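You operate a simulated robot arm through the tools that you are given. There is no shell and no other tool.

The job below is to be done with a simulated robot arm. You get a single attempt, and the scene is never put back.

## Task
Grease the teal bearing block.
Fine: lay its small cap on the dark mat; pump till the blue collar is whole, not to a blob; coupler back on its rest, cap back on.

The check looks at the end state, three seconds after you hand in, the way a careful person would. Anything else that was tipped, shoved, dropped, spilled or broken makes it a failure. A push-on lid holds only when it is set on centred and level and pressed home; a screw cap is set on level and turned clockwise until tight.

## Robot
A 7-joint arm with a two-finger parallel gripper, fixed in place. Base frame: the origin is at the foot of the arm, x ahead of it, y to its left, z up. Readings come in mm, rad, newtons and seconds.
With the tool pointing down near the work surface it reaches from about 440 to 900 mm from the base axis. Its first joint turns from -0.297 to 2.199 rad. Payload 1.57 kg.
Tool frame: the origin (TCP) lies between the finger pads and is the grasp point; the fingertips stand 30 mm ahead of it; z points along the fingers, y is the line along which they close. Largest opening 80 mm; finger width 17, thickness 12; the body of the gripper, 40 by 82 mm, starts 80 mm behind the TCP.
Orientation is told as [roll, pitch, yaw] about the base's x, y, z axes, in that order, counted from this pose: with the fingers straight down and closing along the base's y, the tool's x points along the base's -x, its y along +y and its z along -z.

## Interface
- The arm moves only by the tool jog_arm. Its argument "targets" is a list of rows, each a list of 6 numbers: the shift along the tool's x, y, z in mm, then the turn, a rotation vector about the tool's x, y, z in rad. In form: [[tx, ty, tz, ax, ay, az], ...]. A call has 1 to 20 rows; each row shifts and turns the commanded pose from where the row before left it, along the tool's axes as they then stand. "hand" is the gripper command, from -1 (shut) to 1 (fully open), values between in proportion, set as the call begins (left out, the last holds). Rows are played at 5 a second. More than 50 mm and 0.15 rad between two rows, or a gripper value outside its range, and nothing of the call is played. Where a pose cannot be reached the arm comes as near as it can. A force on the tool above 70 N (or 10 N above the force at the start of the call, whichever is more), or a blocked arm, ends the call early, and 0.2 s more pass. Each finger travels about 45 mm/s and halts on what it meets, pressing with about 27 N; the grip force reading is that of the motor and also rises with nothing between the fingers. The clock runs only during rows and for 0.2 s after the last one: add rows that do not move to give the fingers time. The reply holds the time, the measured pose of the TCP, the force on the tool along the base axes, the opening and the grip force, in the units named above and with some noise, with the torque about the TCP (base axes, N m) and any sound that the robot's microphone picked up, and new pictures: "views" is both (left out), scene, wrist or none.
- Cameras (640 x 400 px; columns grow to the right, rows downward): "scene" is fixed at [226.6, -494.9, 1637.7]; the picture's right is [0.58, -0.81, 0.00], its down [-0.64, -0.46, -0.61] and it looks along [0.50, 0.35, -0.79] (base axes); focal length 214 px, centre (320, 200). "wrist" rides on the gripper at [72, -7, -122] in the tool frame; the picture's right is [0.09, 1.00, 0.00], its down [-0.84, 0.08, -0.54] and it looks along [-0.54, 0.05, 0.84] (tool axes); focal length 238 px, centre (320, 200). There is no depth. A picture from a camera that has moved, and an enlarged one, comes with that camera's place and axes in the base frame and with its lens. The place of the scene camera against the robot may be out by one fixed shift of up to 25 mm in any direction.
- raise_lower(by): slides the trunk up (or, below 0, down) by that many mm; the arm rides with it, the base frame stays. It gives what a move gives, with no picture.
- zoom(camera, box): a new picture of the part [left, top, right, bottom] of that camera's present view, enlarged. The clock stands still meanwhile.
- finish_job(): hands the job in; it is judged then, once.

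Places have to be worked out from the pictures, the camera data and where the tool is seen. Open the gripper and draw the arm clear of the work before you hand the job in, unless the task says otherwise.

The tools are called after ">>>" as a command line: name --pt "numbers of a row" for each row, then --argument value for the rest, lists and objects as JSON in quotes. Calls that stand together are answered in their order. jog_arm: Moves the arm, as the interface text tells. Its arguments: {"type":"object","properties":{"targets":{"type":"array"},"hand":{"type":"number"},"views":{"type":"string","enum":["both","scene","wrist","none"]}},"required":["targets"]} The other tools are called the same way: raise_lower (by) slides the trunk up or down; zoom (camera, box) takes an enlarged picture of a part of a camera's view; finish_job () hands the job in.

At the start:

```text
t: 0.0
eef_pos: [576.0, -29.4, 1347.9]
orientation: [0.0, 0.002, 0.0]
force: [0.5, -0.3, -0.3]
ft_torque: [0.0, -0.01, -0.02]
gripper_width: 80.2
grip_force: 0.2
trunk travel left (down, up): [-725.0, 65.0]
```

scene: 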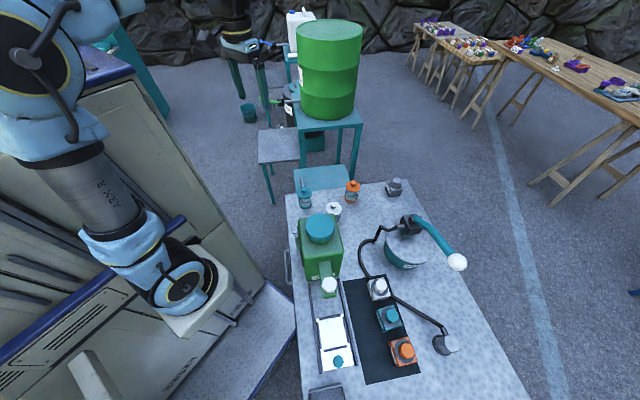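
wrist: 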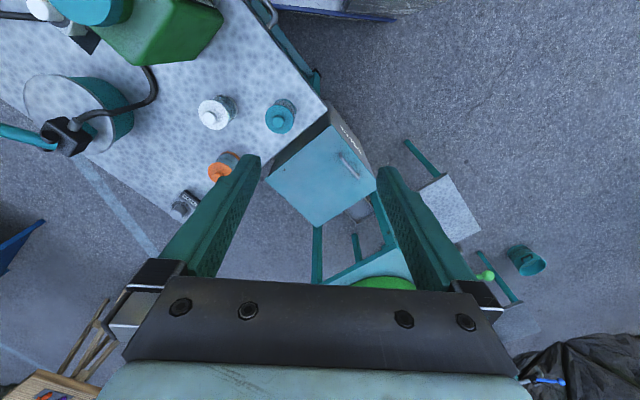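

The scene picture shows a worktable with a grease pump (teal tub with black head, teal lever with a white knob), a hose leading to a coupler, and three blocks on a dark mat. I'll zoom in to see the details before I move.

>>> zoom --camera "scene" --box '[290, 260, 480, 400]'

>>> zoom --camera "scene" --box '[280, 160, 480, 285]'

>>> zoom --camera "scene" --box '[350, 270, 430, 320]'

>>> zoom --camera "scene" --box '[360, 295, 470, 370]'

```text
2.86 times, centred on (385, 330) of scene
camera zoom: at [226.6, -494.9, 1637.7], right [0.58, -0.81, 0.0], down [-0.64, -0.46, -0.61], along [0.5, 0.35, -0.79], focal length 613 px, centre (134, -171)
```

zoom: 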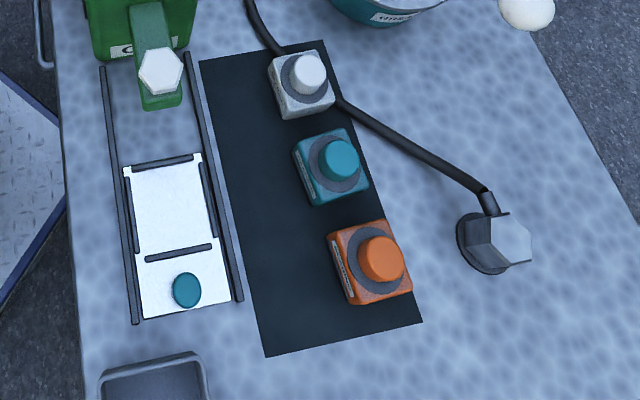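

```text
3.20 times, centred on (380, 222) of scene
camera zoom: at [226.6, -494.9, 1637.7], right [0.58, -0.81, 0.0], down [-0.64, -0.46, -0.61], along [0.5, 0.35, -0.79], focal length 686 px, centre (128, 128)
```

zoom: 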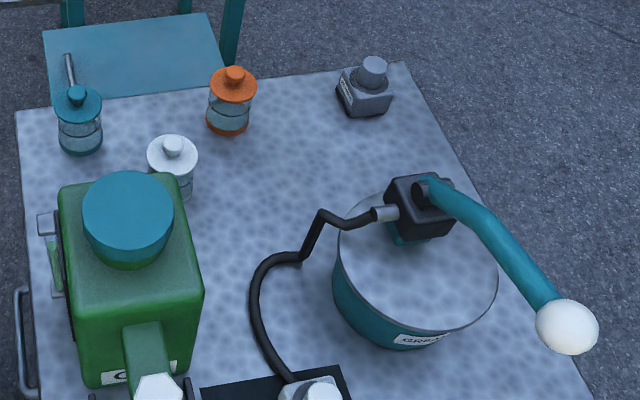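

```text
8.00 times, centred on (390, 295) of scene
camera zoom: at [226.6, -494.9, 1637.7], right [0.58, -0.81, 0.0], down [-0.64, -0.46, -0.61], along [0.5, 0.35, -0.79], focal length 1716 px, centre (-240, -560)
```

zoom: 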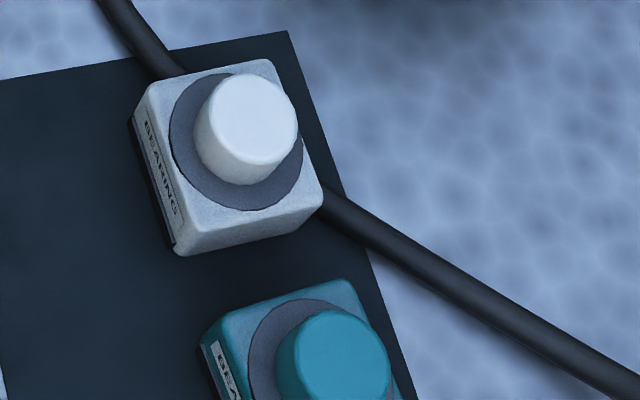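

```text
5.33 times, centred on (415, 332) of scene
camera zoom: at [226.6, -494.9, 1637.7], right [0.58, -0.81, 0.0], down [-0.64, -0.46, -0.61], along [0.5, 0.35, -0.79], focal length 1144 px, centre (-187, -507)
```

zoom: 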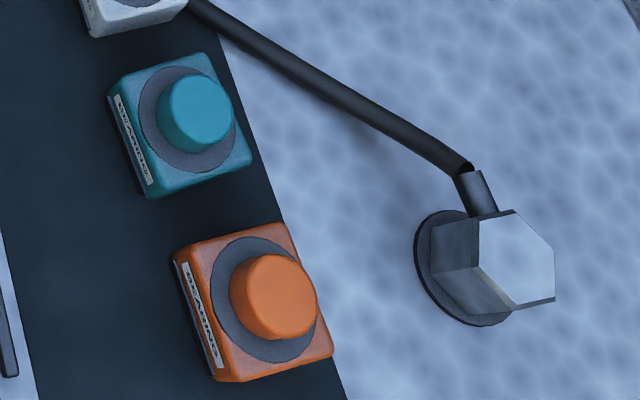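

The teal block sits in the middle of the dark mat, with white and orange blocks either side of it, and the coupler sits on a round rest to its right. My first estimate puts the block near (470, -610) with the table around z 830, so I'll move above the area at the present height and look with the wrist camera.

>>> jog_arm --pt "10 -40 0 0 0 0" --pt "10 -40 0 0 0 0" --pt "10 -40 0 0 0 0" --pt "10 -40 0 0 0 0" --pt "10 -40 0 0 0 0" --pt "10 -40 0 0 0 0" --pt "10 -40 0 0 0 0" --pt "10 -40 0 0 0 0" --pt "10 -40 0 0 0 0" --pt "10 -40 0 0 0 0" --pt "0 0 0 0 0 0" --views "both"

```text
t: 2.4
eef_pos: [477.7, -426.7, 1345.6]
orientation: [0.0, -0.001, 0.001]
force: [0.0, -0.4, 0.2]
ft_torque: [0.02, 0.04, 0.02]
gripper_width: 80.4
grip_force: 0.0
trunk travel left (down, up): [-725.0, 65.0]
camera wrist: at [403.9, -434.1, 1467.8], right [-0.09, 1.0, 0.0], down [0.84, 0.08, 0.54], along [0.54, 0.05, -0.84], focal length 238 px, centre (320, 200)
```

scene: 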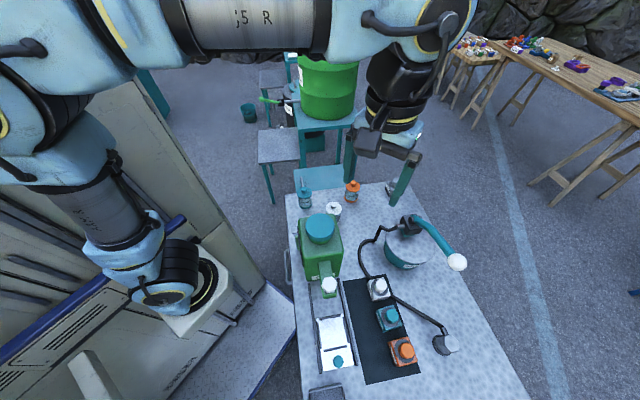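
wrist: 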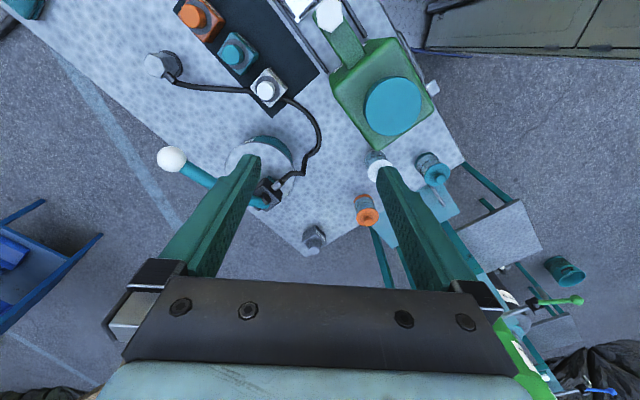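

The wrist view now shows the whole bench, and triangulating puts the teal cap top near (430, -593, 966). I'll move so the camera looks straight at the work area.

>>> jog_arm --pt "36 -36 0 0 0 0" --pt "36 -36 0 0 0 0" --pt "36 -36 0 0 0 0" --pt "36 -36 0 0 0 0" --pt "36 -36 0 0 0 0" --pt "0 0 0 0 0 0" --views "both"

```text
refused: row 1 steps farther than a row can; nothing moved
```

Each step has to stay under 50 mm in total, so I'll use smaller rows.

>>> jog_arm --pt "30 -30 0 0 0 0" --pt "30 -30 0 0 0 0" --pt "30 -30 0 0 0 0" --pt "30 -30 0 0 0 0" --pt "30 -30 0 0 0 0" --pt "30 -30 0 0 0 0" --pt "0 0 0 0 0 0" --views "both"

```text
t: 4.0
eef_pos: [295.3, -607.1, 1347.3]
orientation: [-0.002, -0.001, 0.001]
force: [0.1, -1.3, -0.6]
ft_torque: [0.04, 0.01, 0.0]
gripper_width: 80.0
grip_force: 0.1
trunk travel left (down, up): [-725.0, 65.0]
camera wrist: at [222.8, -613.7, 1469.3], right [-0.09, 1.0, 0.0], down [0.84, 0.08, 0.54], along [0.54, 0.05, -0.84], focal length 238 px, centre (320, 200)
```

scene: 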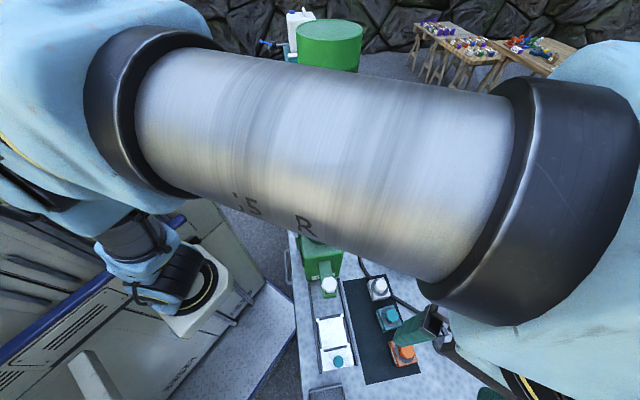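
wrist: 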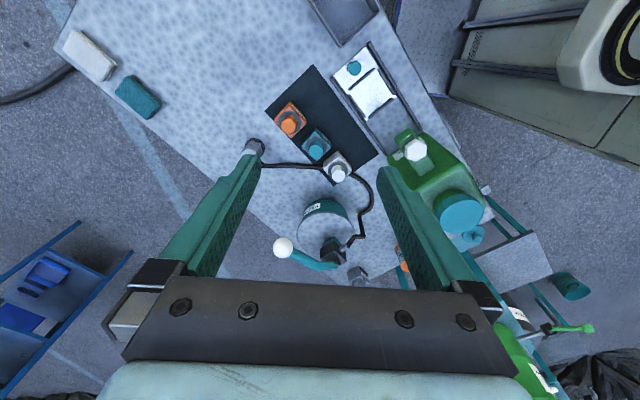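

The work area is centred now, so I'll zoom into the wrist view for detail on the blocks, coupler, pump and rails.

>>> zoom --camera "wrist" --box '[240, 85, 400, 185]'

>>> zoom --camera "wrist" --box '[260, 160, 420, 290]'

>>> zoom --camera "wrist" --box '[300, 0, 500, 160]'

>>> zoom --camera "wrist" --box '[225, 95, 305, 185]'

```text
4.00 times, centred on (320, 135) of wrist
camera zoom: at [222.8, -613.7, 1469.3], right [-0.09, 1.0, 0.0], down [0.84, 0.08, 0.54], along [0.54, 0.05, -0.84], focal length 953 px, centre (320, 460)
```

zoom: 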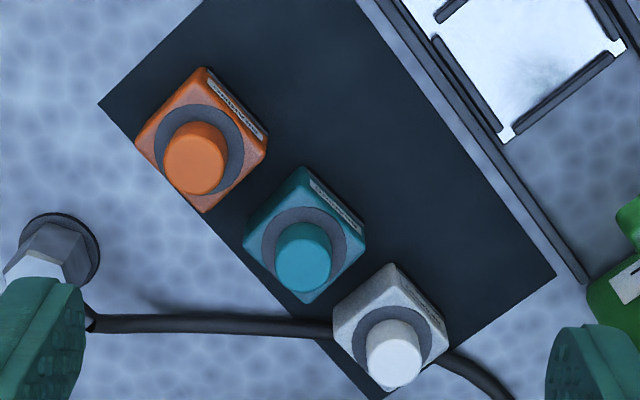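

```text
3.08 times, centred on (340, 225) of wrist
camera zoom: at [222.8, -613.7, 1469.3], right [-0.09, 1.0, 0.0], down [0.84, 0.08, 0.54], along [0.54, 0.05, -0.84], focal length 733 px, centre (258, 123)
```

zoom: 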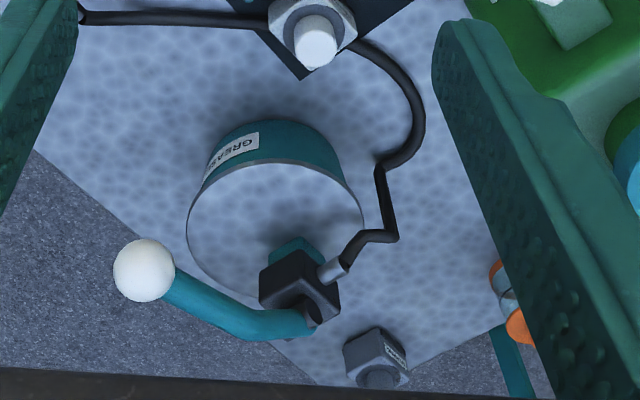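

```text
2.50 times, centred on (400, 80) of wrist
camera zoom: at [222.8, -613.7, 1469.3], right [-0.09, 1.0, 0.0], down [0.84, 0.08, 0.54], along [0.54, 0.05, -0.84], focal length 596 px, centre (120, 500)
```

zoom: 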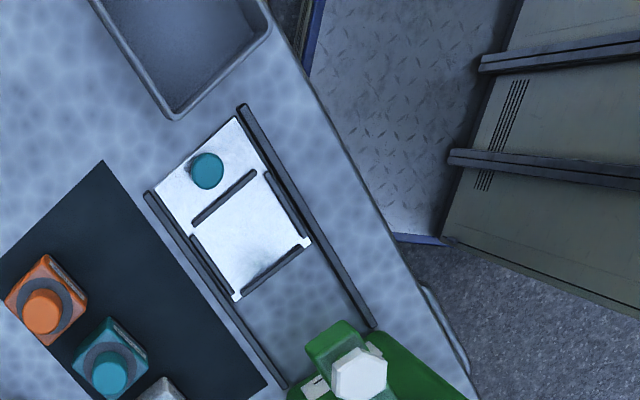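

```text
4.44 times, centred on (265, 140) of wrist
camera zoom: at [222.8, -613.7, 1469.3], right [-0.09, 1.0, 0.0], down [0.84, 0.08, 0.54], along [0.54, 0.05, -0.84], focal length 1059 px, centre (564, 467)
```

zoom: 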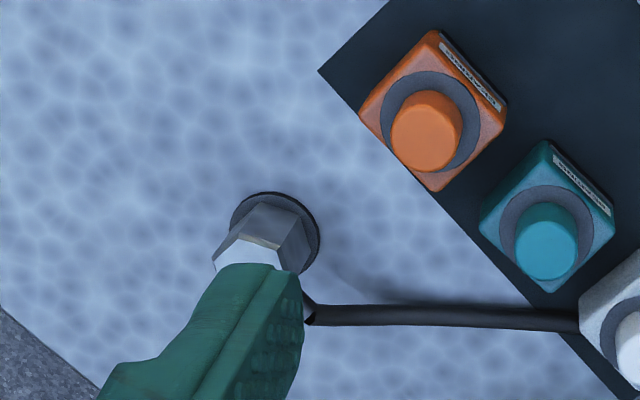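

The wrist camera sees everything, and two-view triangulation puts the teal cap top near (432, -605, 922). I'll lower the trunk in part to bring the arm nearer the work, staying well above the objects.

>>> raise_lower --by -200

```text
t: 6.2
eef_pos: [295.6, -606.9, 1146.6]
orientation: [-0.002, 0.001, 0.002]
force: [0.2, -1.0, -0.5]
ft_torque: [-0.01, 0.02, -0.01]
gripper_width: 79.8
grip_force: 0.1
trunk travel left (down, up): [-525.0, 265.0]
```

The trunk is down 200 mm with no contact, so I'll take fresh pictures from here.

>>> jog_arm --pt "0 0 0 0 0 0" --views "both"

>>> zoom --camera "wrist" --box '[240, 120, 400, 220]'

```text
t: 6.6
eef_pos: [296.3, -605.6, 1148.0]
orientation: [-0.001, 0.001, 0.001]
force: [-0.1, -0.5, -0.2]
ft_torque: [-0.01, 0.0, 0.0]
gripper_width: 79.8
grip_force: 0.2
trunk travel left (down, up): [-525.0, 265.0]
camera wrist: at [223.2, -613.5, 1269.3], right [-0.09, 1.0, 0.0], down [0.84, 0.08, 0.54], along [0.54, 0.05, -0.84], focal length 238 px, centre (320, 200)
```

scene: 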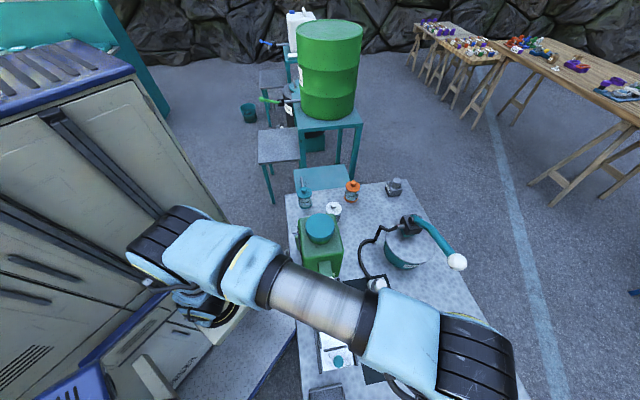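
wrist: 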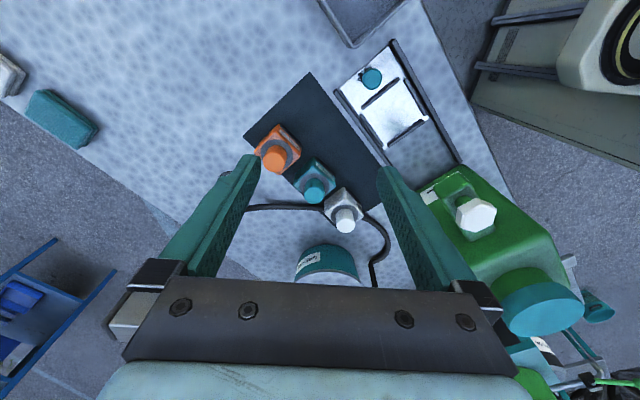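

```text
4.00 times, centred on (320, 170) of wrist
camera zoom: at [223.2, -613.5, 1269.3], right [-0.09, 1.0, 0.0], down [0.84, 0.08, 0.54], along [0.54, 0.05, -0.84], focal length 953 px, centre (320, 320)
```

zoom: 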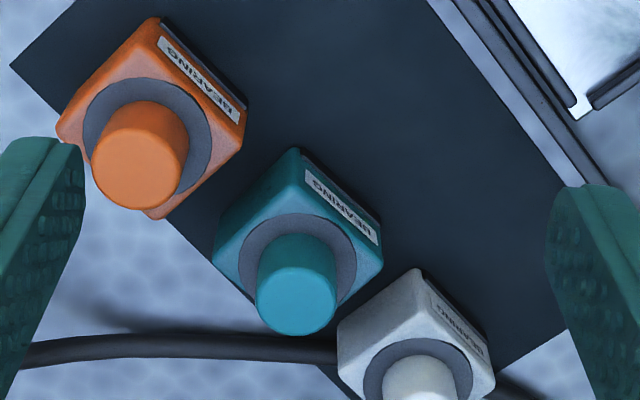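

From these views the cap top comes out near (432, -604, 930), the table near z 860, the coupler near (455, -766) and the lever ball near (575, -657, 1111). The row of blocks runs at about 53° in the base frame, so I'll turn the gripper to yaw 0.925, which closes the fingers across the row, and look again.

>>> jog_arm --pt "-25 -26 0 0 0 0" --pt "-25 -26 0 0 0 0" --pt "-25 -26 0 0 0 0" --pt "0 0 0 0 0 -0.132" --pt "0 0 0 0 0 -0.132" --pt "0 0 0 0 0 -0.132" --pt "0 0 0 0 0 -0.132" --pt "0 0 0 0 0 -0.132" --pt "0 0 0 0 0 -0.132" --pt "0 0 0 0 0 -0.133" --pt "0 0 0 0 0 0" --views "both"

```text
t: 9.0
eef_pos: [371.2, -685.3, 1147.3]
orientation: [0.0, -0.001, 0.926]
force: [-0.1, 0.0, -0.1]
ft_torque: [0.01, 0.02, 0.02]
gripper_width: 79.9
grip_force: 0.1
trunk travel left (down, up): [-525.0, 265.0]
camera wrist: at [332.5, -746.2, 1268.9], right [-0.85, 0.52, 0.0], down [0.44, 0.72, 0.54], along [0.28, 0.46, -0.84], focal length 238 px, centre (320, 200)
```

scene: 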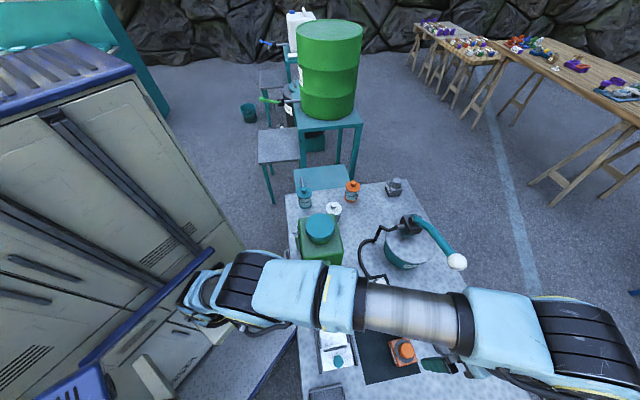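
wrist: 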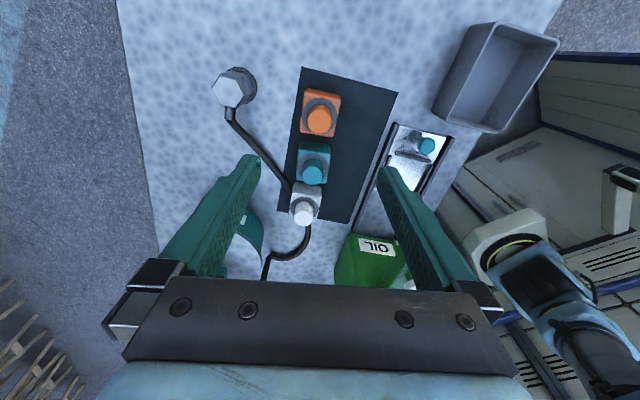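

The yaw works. Zooming into this view to measure the blocks and coupler.

>>> zoom --camera "wrist" --box '[250, 80, 410, 240]'

>>> zoom --camera "wrist" --box '[195, 50, 355, 150]'

```text
2.50 times, centred on (330, 160) of wrist
camera zoom: at [332.5, -746.2, 1268.9], right [-0.85, 0.52, 0.0], down [0.44, 0.72, 0.54], along [0.28, 0.46, -0.84], focal length 596 px, centre (295, 300)
```

zoom: 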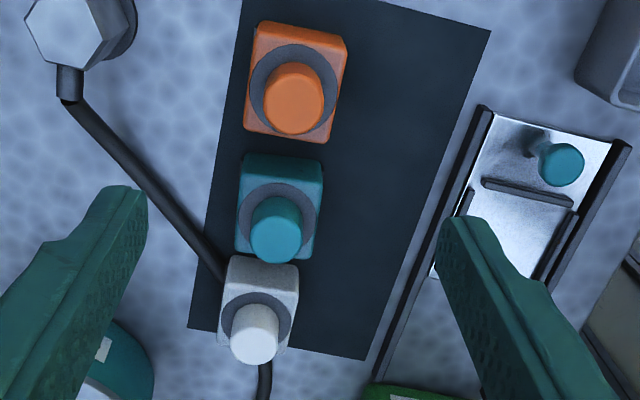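

```text
4.00 times, centred on (275, 100) of wrist
camera zoom: at [332.5, -746.2, 1268.9], right [-0.85, 0.52, 0.0], down [0.44, 0.72, 0.54], along [0.28, 0.46, -0.84], focal length 953 px, centre (500, 600)
```

zoom: 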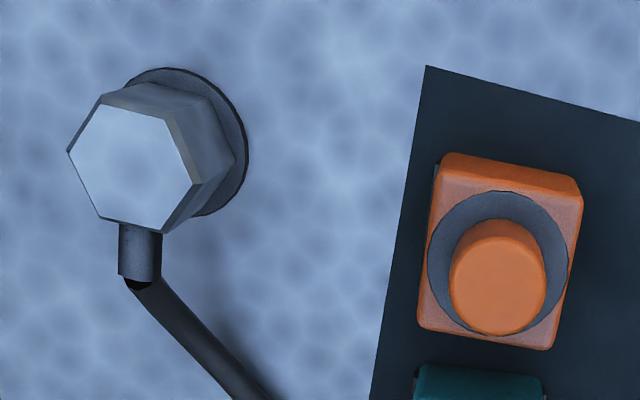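

Cap top estimates from two views agree: about (434, -604, 928), roughly 33 mm across. The mat edges run at 45°, so I'll set yaw to 0.785, move directly above the cap at z 1040 and look from close up.

>>> jog_arm --pt "0 0 0 0 0 0.14" --pt "-25.5 3.3 26.75 0 0 0" --pt "-25.5 3.3 26.75 0 0 0" --pt "-25.5 3.3 26.75 0 0 0" --pt "-25.5 3.3 26.75 0 0 0" --pt "0 0 0 0 0 0" --pt "0 0 0 0 0 0" --hand 0.6 --views "both"

>>> zoom --camera "wrist" --box '[200, 40, 440, 190]'

```text
t: 10.6
eef_pos: [434.7, -602.2, 1040.1]
orientation: [0.001, 0.0, 0.783]
force: [0.5, 0.0, 0.5]
ft_torque: [0.01, 0.0, -0.02]
gripper_width: 64.2
grip_force: 0.1
trunk travel left (down, up): [-525.0, 265.0]
camera wrist: at [386.7, -658.3, 1162.1], right [-0.77, 0.64, 0.0], down [0.54, 0.65, 0.54], along [0.35, 0.42, -0.84], focal length 238 px, centre (320, 200)
```

scene: 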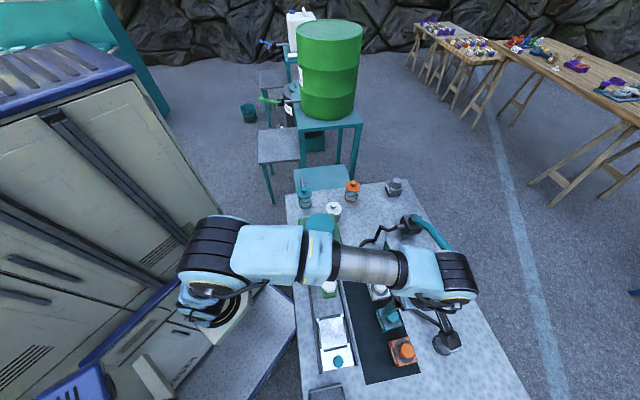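
wrist: 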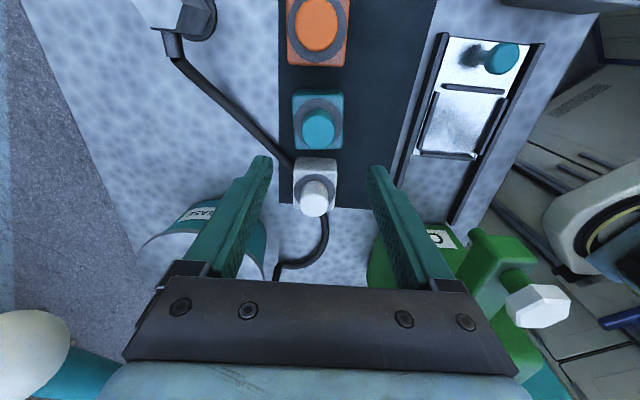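

```text
2.67 times, centred on (320, 115) of wrist
camera zoom: at [386.7, -658.3, 1162.1], right [-0.77, 0.64, 0.0], down [0.54, 0.65, 0.54], along [0.35, 0.42, -0.84], focal length 636 px, centre (320, 427)
```

zoom: 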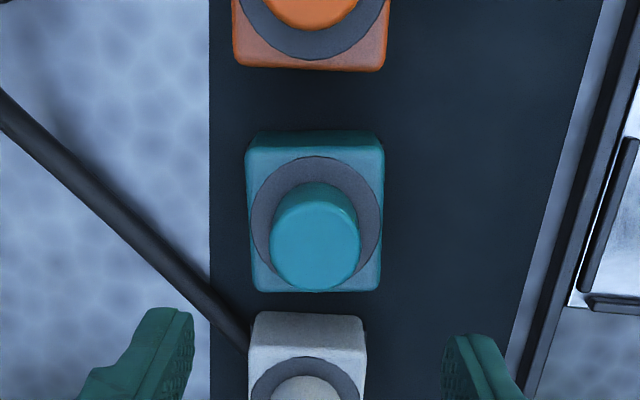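

The cap estimate holds at (434, -604), with its top at z≈928 and the block's top face near 898. I'll zoom tightly on the cap to tell whether it is push-on or threaded.

>>> zoom --camera "wrist" --box '[285, 80, 355, 155]'

>>> zoom --camera "scene" --box '[350, 270, 480, 370]'

```text
5.33 times, centred on (320, 118) of wrist
camera zoom: at [386.7, -658.3, 1162.1], right [-0.77, 0.64, 0.0], down [0.54, 0.65, 0.54], along [0.35, 0.42, -0.84], focal length 1271 px, centre (320, 640)
```

zoom: 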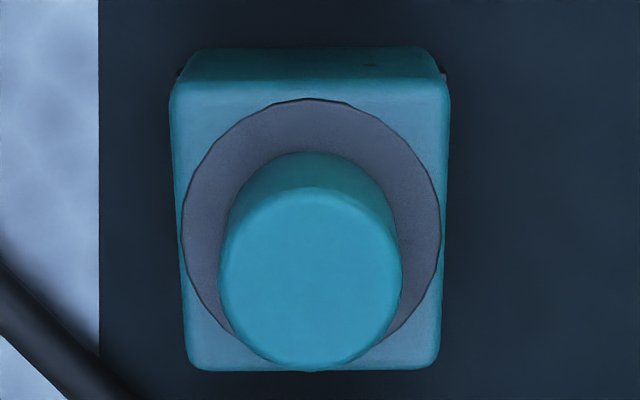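

```text
4.00 times, centred on (415, 320) of scene
camera zoom: at [226.6, -494.9, 1637.7], right [0.58, -0.81, 0.0], down [-0.64, -0.46, -0.61], along [0.5, 0.35, -0.79], focal length 858 px, centre (-60, -280)
```

zoom: 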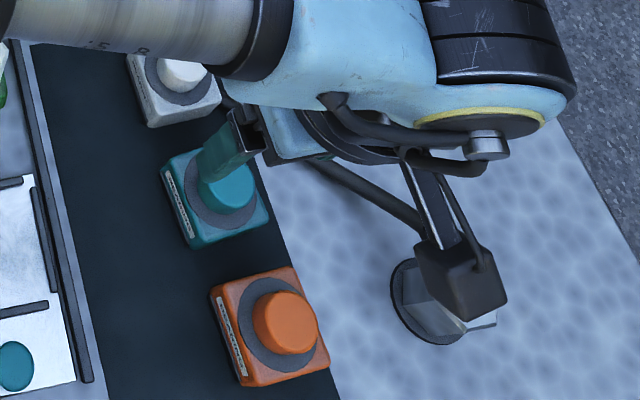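

The cap is smooth, so it is push-on. I'll descend with the fingers straddling it, leaving the tips about 6 mm above the block's top face, and check before closing.

>>> jog_arm --pt "1.8 -0.8 26 0 0 0" --pt "0 0 26 0 0 0" --pt "0 0 26 0 0 0" --pt "0 0 28 0 0 0" --pt "0 0 0 0 0 0" --views "both"

>>> zoom --camera "wrist" --box '[220, 80, 420, 240]'

>>> zoom --camera "scene" --box '[350, 270, 480, 370]'

```text
t: 11.8
eef_pos: [433.6, -604.5, 934.7]
orientation: [-0.001, 0.0, 0.786]
force: [0.3, -0.2, 0.1]
ft_torque: [0.02, 0.0, -0.01]
gripper_width: 64.1
grip_force: 0.1
trunk travel left (down, up): [-525.0, 265.0]
camera wrist: at [386.1, -660.6, 1057.3], right [-0.77, 0.64, 0.0], down [0.54, 0.65, 0.54], along [0.35, 0.42, -0.84], focal length 238 px, centre (320, 200)
```

scene: 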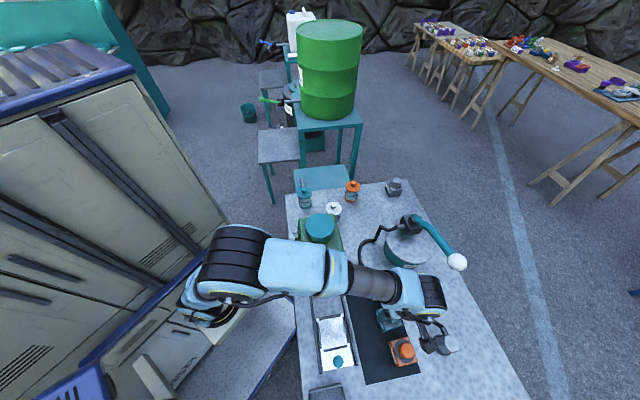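
wrist: 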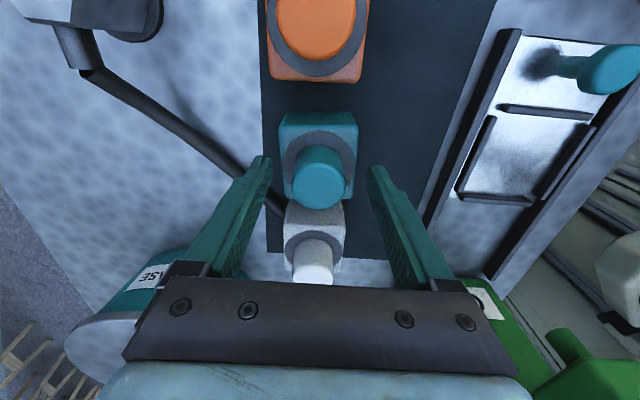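

```text
2.50 times, centred on (320, 160) of wrist
camera zoom: at [386.1, -660.6, 1057.3], right [-0.77, 0.64, 0.0], down [0.54, 0.65, 0.54], along [0.35, 0.42, -0.84], focal length 596 px, centre (320, 300)
```

zoom: 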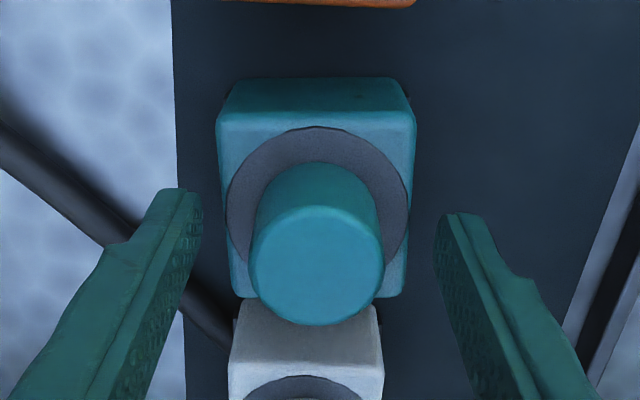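

```text
4.00 times, centred on (415, 320) of scene
camera zoom: at [226.6, -494.9, 1637.7], right [0.58, -0.81, 0.0], down [-0.64, -0.46, -0.61], along [0.5, 0.35, -0.79], focal length 858 px, centre (-60, -280)
```

zoom: 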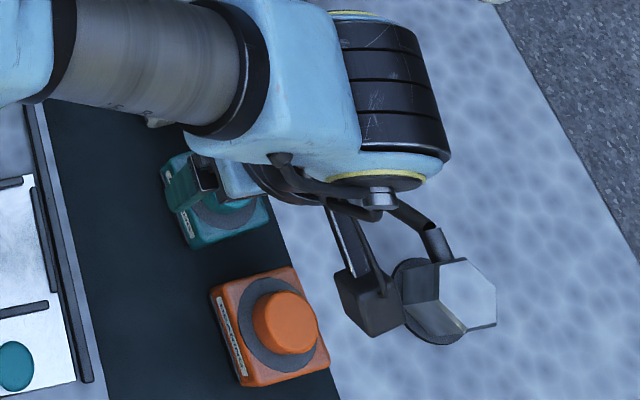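

The cap sits centred between the fingers: my re-estimate is (433.4, -604.8) against a TCP of (433.6, -604.5). Closing on it now.

>>> jog_arm --pt "0 0 0 0 0 0" --pt "0 0 0 0 0 0" --pt "0 0 0 0 0 0" --pt "0 0 0 0 0 0" --hand -1 --views "wrist"

```text
t: 12.8
eef_pos: [432.8, -604.8, 934.6]
orientation: [0.0, 0.0, 0.786]
force: [-0.2, 0.6, -0.5]
ft_torque: [0.0, 0.0, -0.02]
gripper_width: 33.0
grip_force: 27.0
trunk travel left (down, up): [-525.0, 265.0]
camera wrist: at [386.1, -660.7, 1057.6], right [-0.77, 0.64, 0.0], down [0.54, 0.65, 0.54], along [0.35, 0.42, -0.84], focal length 238 px, centre (320, 200)
```

wrist: 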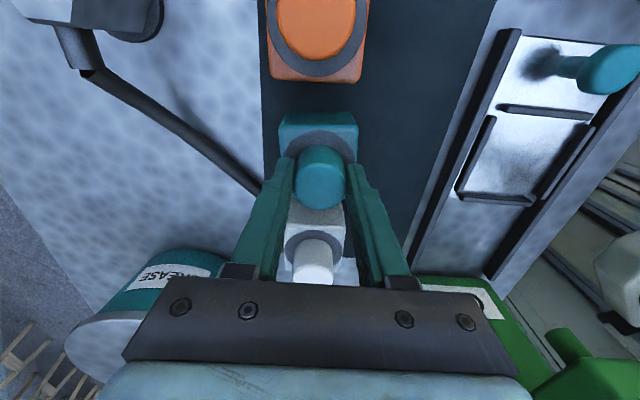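

I have the cap gripped at 33.0 mm with 27 N. I'll lift straight up in small steps and watch the force as it releases.

>>> jog_arm --pt "0 0 -2 0 0 0" --pt "0 0 -2 0 0 0" --pt "0 0 -2 0 0 0" --views "wrist"

```text
t: 13.6
eef_pos: [432.9, -603.7, 941.1]
orientation: [0.0, 0.0, 0.785]
force: [0.2, -0.4, 0.4]
ft_torque: [0.02, -0.01, 0.01]
gripper_width: 32.9
grip_force: 26.8
trunk travel left (down, up): [-525.0, 265.0]
camera wrist: at [385.8, -660.4, 1062.5], right [-0.77, 0.64, 0.0], down [0.54, 0.65, 0.54], along [0.35, 0.42, -0.84], focal length 238 px, centre (320, 200)
```

wrist: 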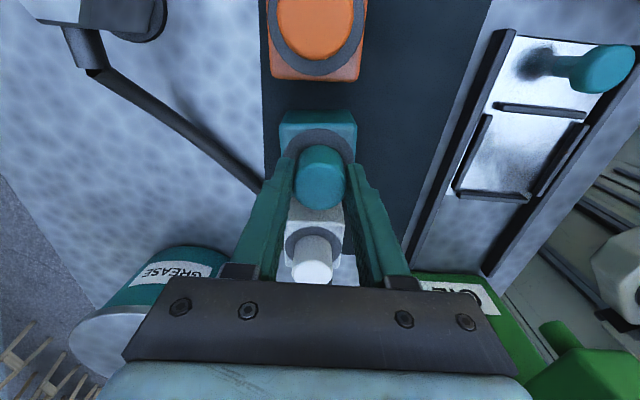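

The force stays near zero and the cap rides with the fingers, so it comes off freely. I'll lift further to clear the nipple.

>>> jog_arm --pt "0 0 -10 0 0 0" --pt "0 0 -15 0 0 0" --pt "0 0 -20 0 0 0" --pt "0 0 -20 0 0 0" --pt "0 0 0 0 0 0" --views "both"

>>> zoom --camera "wrist" --box '[220, 60, 420, 220]'

>>> zoom --camera "scene" --box '[350, 270, 480, 370]'

```text
t: 14.8
eef_pos: [431.8, -604.9, 1006.4]
orientation: [-0.002, 0.0, 0.783]
force: [-0.6, -0.3, -0.4]
ft_torque: [-0.02, 0.0, 0.01]
gripper_width: 0.2
grip_force: 21.5
trunk travel left (down, up): [-525.0, 265.0]
camera wrist: at [385.0, -660.8, 1127.4], right [-0.77, 0.64, 0.0], down [0.54, 0.65, 0.54], along [0.35, 0.42, -0.84], focal length 238 px, centre (320, 200)
```

scene: 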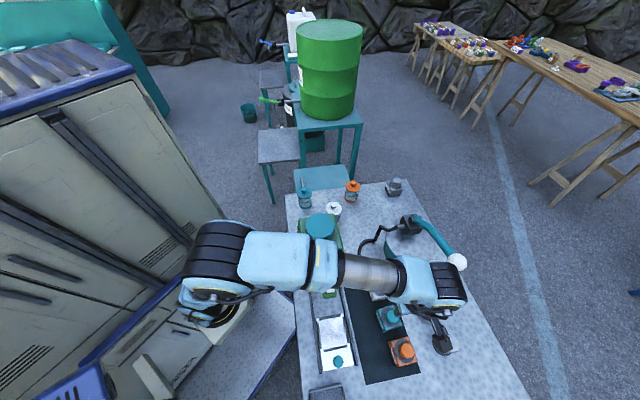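
wrist: 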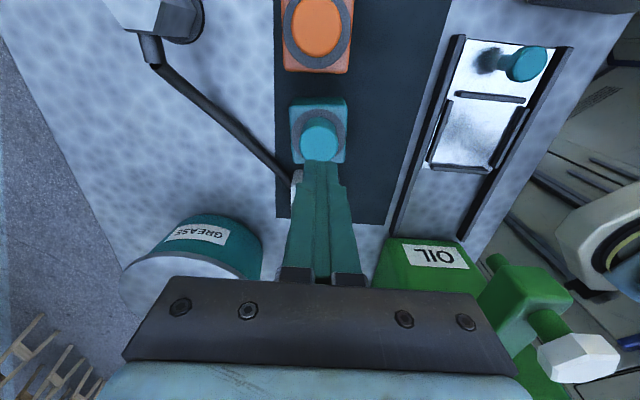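

```text
2.50 times, centred on (320, 140) of wrist
camera zoom: at [385.0, -660.8, 1127.4], right [-0.77, 0.64, 0.0], down [0.54, 0.65, 0.54], along [0.35, 0.42, -0.84], focal length 596 px, centre (320, 350)
```

zoom: 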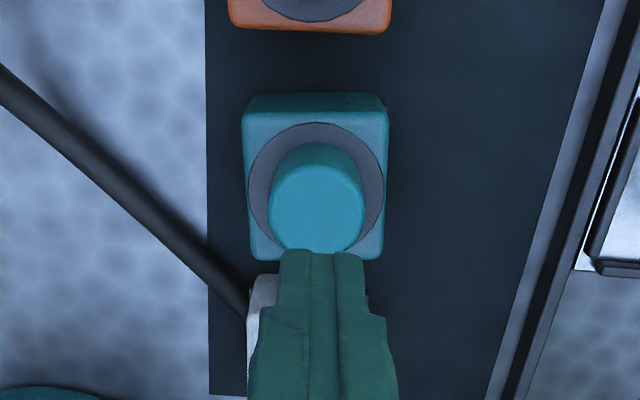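

```text
4.00 times, centred on (415, 320) of scene
camera zoom: at [226.6, -494.9, 1637.7], right [0.58, -0.81, 0.0], down [-0.64, -0.46, -0.61], along [0.5, 0.35, -0.79], focal length 858 px, centre (-60, -280)
```

zoom: 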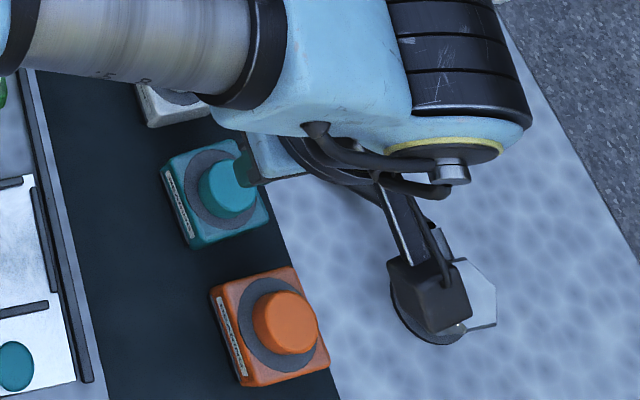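

The fingers slid off: the gripper shut to 0.2 mm, and the cap is still seated on the block. I'll reopen and check that the cap and block didn't shift.

>>> jog_arm --pt "0 0 0 0 0 0" --pt "0 0 0 0 0 0" --pt "0 0 0 0 0 0" --pt "0 0 0 0 0 0" --hand 0.6 --views "wrist"

>>> zoom --camera "wrist" --box '[270, 80, 370, 180]'

```text
t: 15.8
eef_pos: [432.7, -604.2, 1004.3]
orientation: [0.0, 0.0, 0.786]
force: [-0.7, 0.3, 0.0]
ft_torque: [0.0, 0.01, 0.0]
gripper_width: 64.1
grip_force: 0.0
trunk travel left (down, up): [-525.0, 265.0]
camera wrist: at [385.1, -660.7, 1127.2], right [-0.77, 0.64, 0.0], down [0.54, 0.65, 0.54], along [0.35, 0.42, -0.84], focal length 238 px, centre (320, 200)
```

wrist: 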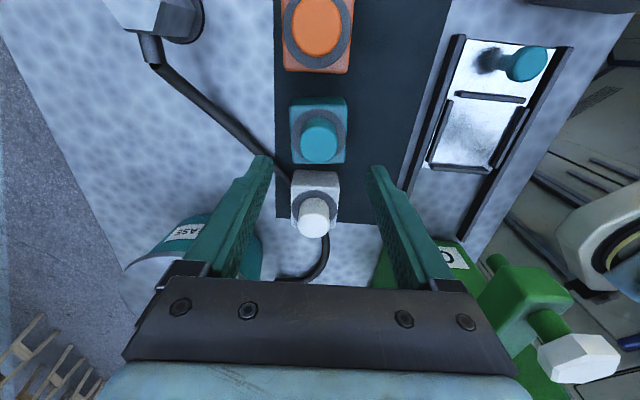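

```text
4.00 times, centred on (320, 130) of wrist
camera zoom: at [385.1, -660.7, 1127.2], right [-0.77, 0.64, 0.0], down [0.54, 0.65, 0.54], along [0.35, 0.42, -0.84], focal length 953 px, centre (320, 480)
```

zoom: 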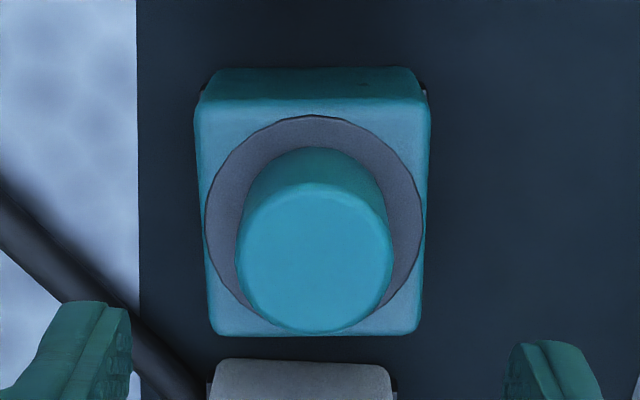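

The cap is fully seated and the block looks unmoved. I'll go down again for a deeper grip, with tips about 2 mm above the block, then lift in 1 mm steps and read the force each time.

>>> jog_arm --pt "0 0 25 0 0 0" --pt "0 0 25 0 0 0" --pt "0 0 20 0 0 0" --pt "0 0 4 0 0 0" --pt "0 0 0 0 0 0" --views "wrist"

>>> zoom --camera "wrist" --box '[240, 90, 400, 230]'

```text
t: 17.0
eef_pos: [432.5, -604.7, 930.4]
orientation: [-0.001, 0.0, 0.783]
force: [0.9, 0.1, 0.0]
ft_torque: [0.01, -0.01, 0.01]
gripper_width: 64.0
grip_force: 0.0
trunk travel left (down, up): [-525.0, 265.0]
camera wrist: at [385.7, -660.1, 1052.6], right [-0.77, 0.64, 0.0], down [0.54, 0.65, 0.54], along [0.35, 0.42, -0.84], focal length 238 px, centre (320, 200)
```

wrist: 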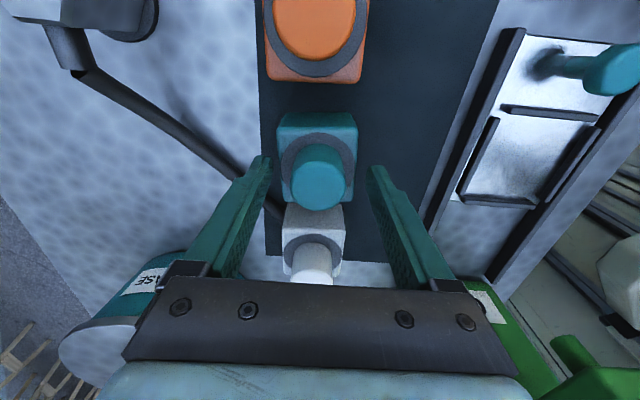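

```text
2.86 times, centred on (320, 160) of wrist
camera zoom: at [385.7, -660.1, 1052.6], right [-0.77, 0.64, 0.0], down [0.54, 0.65, 0.54], along [0.35, 0.42, -0.84], focal length 681 px, centre (320, 314)
```

zoom: 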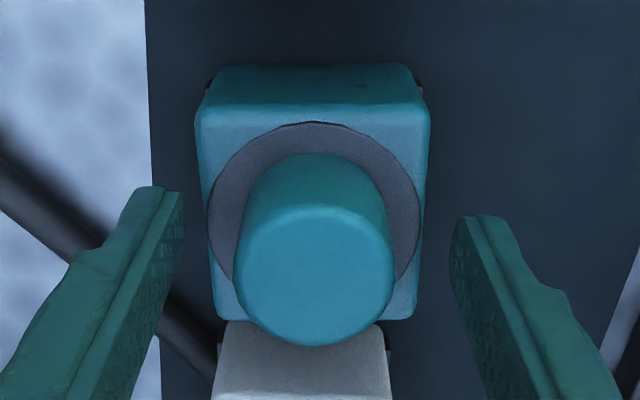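

The fingers are well placed around the cap. I'll close, and next lift in very small steps.

>>> jog_arm --pt "1.5 0 0 0 0 0" --pt "0 0 0 0 0 0" --pt "0 0 0 0 0 0" --pt "0 0 0 0 0 0" --pt "0 0 0 0 0 0" --hand -1 --views "wrist"

>>> zoom --camera "wrist" --box '[240, 90, 400, 230]'

>>> jog_arm --pt "0 0 -1 0 0 0" --pt "0 0 -1 0 0 0" --views "none"

>>> jog_arm --pt "0 0 -1 0 0 0" --pt "0 0 -1 0 0 0" --views "none"

>>> jog_arm --pt "0 0 -1 0 0 0" --pt "0 0 -1 0 0 0" --views "none"

>>> jog_arm --pt "0 0 -1 0 0 0" --pt "0 0 -1 0 0 0" --views "wrist"

>>> zoom --camera "wrist" --box '[240, 90, 400, 230]'

```text
t: 18.2
eef_pos: [431.7, -606.1, 930.0]
orientation: [0.0, -0.001, 0.783]
force: [0.4, -0.4, 1.6]
ft_torque: [-0.02, 0.0, 0.01]
gripper_width: 32.9
grip_force: 27.1
trunk travel left (down, up): [-525.0, 265.0]
camera wrist: at [384.6, -661.0, 1052.5], right [-0.77, 0.64, 0.0], down [0.54, 0.65, 0.54], along [0.35, 0.42, -0.84], focal length 238 px, centre (320, 200)
```

wrist: 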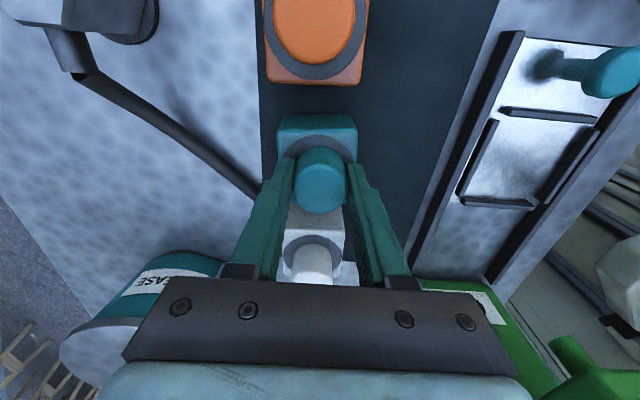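

```text
2.86 times, centred on (320, 160) of wrist
camera zoom: at [384.6, -661.0, 1052.5], right [-0.77, 0.64, 0.0], down [0.54, 0.65, 0.54], along [0.35, 0.42, -0.84], focal length 681 px, centre (320, 314)
```

zoom: 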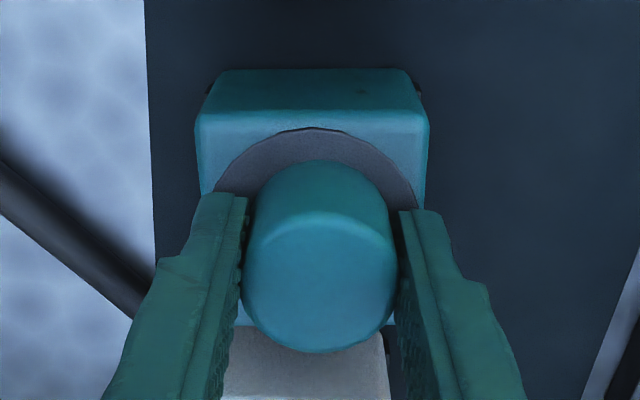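

```text
t: 18.8
eef_pos: [432.6, -605.7, 932.8]
orientation: [0.0, 0.0, 0.785]
force: [0.3, 0.1, 0.8]
ft_torque: [0.0, -0.01, 0.0]
gripper_width: 33.2
grip_force: 26.9
trunk travel left (down, up): [-525.0, 265.0]
```

```text
t: 19.4
eef_pos: [432.6, -606.5, 936.0]
orientation: [-0.001, 0.0, 0.785]
force: [-0.3, 0.8, -0.2]
ft_torque: [-0.04, -0.02, 0.02]
gripper_width: 33.3
grip_force: 26.9
trunk travel left (down, up): [-525.0, 265.0]
```

```text
t: 20.0
eef_pos: [432.2, -605.5, 935.8]
orientation: [0.0, 0.0, 0.786]
force: [-0.3, 0.5, -0.5]
ft_torque: [-0.02, 0.02, 0.0]
gripper_width: 32.9
grip_force: 27.2
trunk travel left (down, up): [-525.0, 265.0]
```

```text
t: 20.6
eef_pos: [431.1, -605.5, 938.4]
orientation: [-0.002, 0.001, 0.784]
force: [-0.3, -0.1, 0.2]
ft_torque: [0.0, -0.01, -0.01]
gripper_width: 33.2
grip_force: 27.1
trunk travel left (down, up): [-525.0, 265.0]
camera wrist: at [384.7, -661.6, 1060.6], right [-0.77, 0.64, 0.0], down [0.54, 0.65, 0.54], along [0.35, 0.42, -0.84], focal length 238 px, centre (320, 200)
```

wrist: 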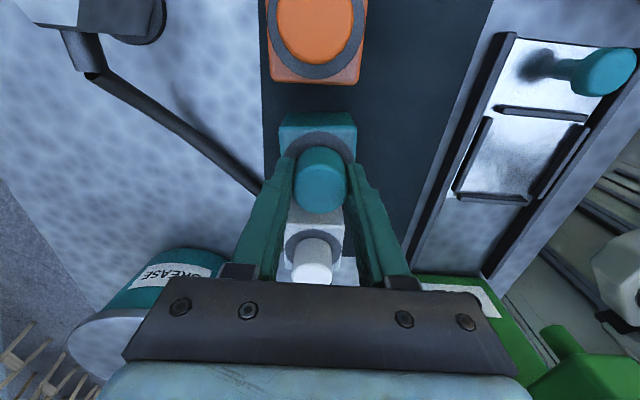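

```text
2.86 times, centred on (320, 160) of wrist
camera zoom: at [384.7, -661.6, 1060.6], right [-0.77, 0.64, 0.0], down [0.54, 0.65, 0.54], along [0.35, 0.42, -0.84], focal length 681 px, centre (320, 314)
```

zoom: 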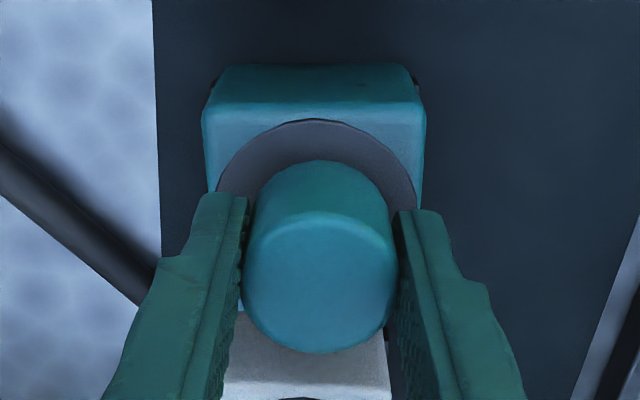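

The cap does move with the fingers: it keeps its place in the pads while the block drops away, with no resistance over 8 mm. I'll keep lifting slowly and watch for the point where it slipped before.

>>> jog_arm --pt "0 0 -1.5 0 0 0" --pt "0 0 -1.5 0 0 0" --views "none"

>>> jog_arm --pt "0 0 -1.5 0 0 0" --pt "0 0 -1.5 0 0 0" --views "none"

>>> jog_arm --pt "0 0 -1.5 0 0 0" --pt "0 0 -1.5 0 0 0" --views "wrist"

>>> zoom --camera "wrist" --box '[240, 90, 400, 230]'

```text
t: 21.2
eef_pos: [433.0, -606.1, 941.1]
orientation: [0.0, 0.0, 0.783]
force: [-0.2, 0.8, -0.1]
ft_torque: [0.02, 0.03, -0.01]
gripper_width: 32.9
grip_force: 27.5
trunk travel left (down, up): [-525.0, 265.0]
```

```text
t: 21.8
eef_pos: [433.1, -606.5, 946.4]
orientation: [-0.001, -0.001, 0.784]
force: [0.2, 0.0, 0.1]
ft_torque: [0.01, -0.03, -0.03]
gripper_width: 33.3
grip_force: 26.6
trunk travel left (down, up): [-525.0, 265.0]
```

```text
t: 22.4
eef_pos: [432.9, -605.2, 949.7]
orientation: [-0.001, -0.001, 0.784]
force: [-0.3, 0.3, -1.5]
ft_torque: [-0.03, 0.03, -0.02]
gripper_width: 33.2
grip_force: 27.1
trunk travel left (down, up): [-525.0, 265.0]
camera wrist: at [385.0, -662.0, 1070.5], right [-0.77, 0.64, 0.0], down [0.54, 0.65, 0.54], along [0.35, 0.42, -0.84], focal length 238 px, centre (320, 200)
```

wrist: 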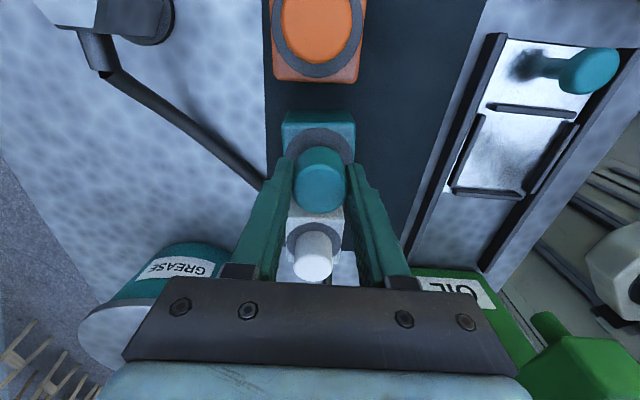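

```text
2.86 times, centred on (320, 160) of wrist
camera zoom: at [385.0, -662.0, 1070.5], right [-0.77, 0.64, 0.0], down [0.54, 0.65, 0.54], along [0.35, 0.42, -0.84], focal length 681 px, centre (320, 314)
```

zoom: 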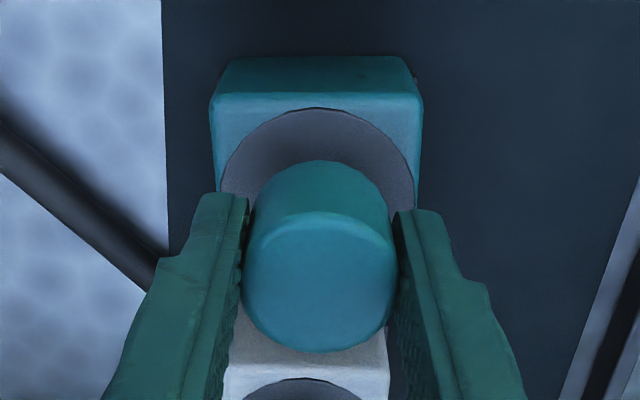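

The cap is about 19 mm up and holding its place in the pads, while the block stays down. I'll continue gently.

>>> jog_arm --pt "0 0 -2 0 0 0" --pt "0 0 -2 0 0 0" --pt "0 0 -2 0 0 0" --pt "0 0 -2 0 0 0" --pt "0 0 -2 0 0 0" --views "wrist"

>>> zoom --camera "wrist" --box '[240, 90, 400, 230]'

```text
t: 23.6
eef_pos: [433.4, -606.6, 958.0]
orientation: [0.001, 0.001, 0.784]
force: [0.2, -0.1, 0.1]
ft_torque: [0.01, -0.01, 0.0]
gripper_width: 33.2
grip_force: 27.1
trunk travel left (down, up): [-525.0, 265.0]
camera wrist: at [385.8, -661.6, 1080.3], right [-0.77, 0.64, 0.0], down [0.54, 0.65, 0.54], along [0.35, 0.42, -0.84], focal length 238 px, centre (320, 200)
```

wrist: 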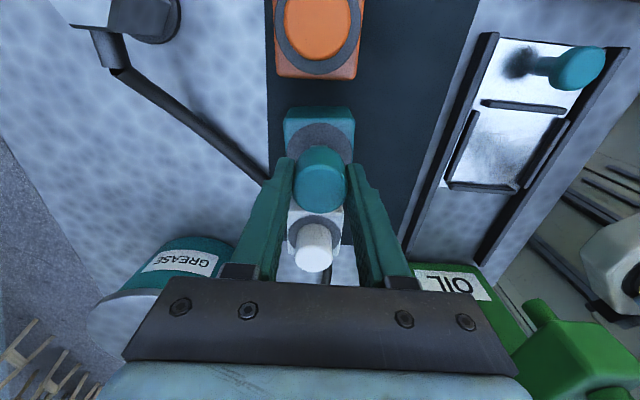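

```text
2.86 times, centred on (320, 160) of wrist
camera zoom: at [385.8, -661.6, 1080.3], right [-0.77, 0.64, 0.0], down [0.54, 0.65, 0.54], along [0.35, 0.42, -0.84], focal length 681 px, centre (320, 314)
```

zoom: 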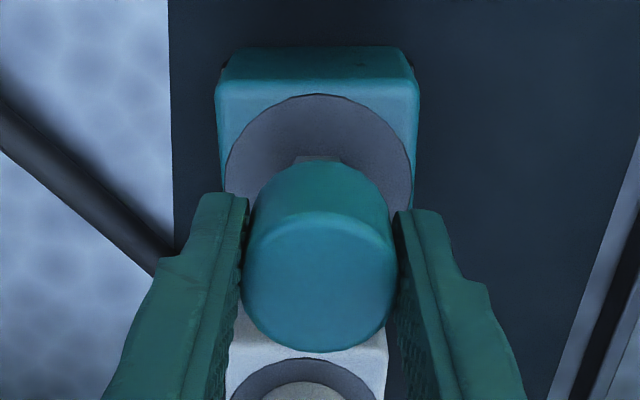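

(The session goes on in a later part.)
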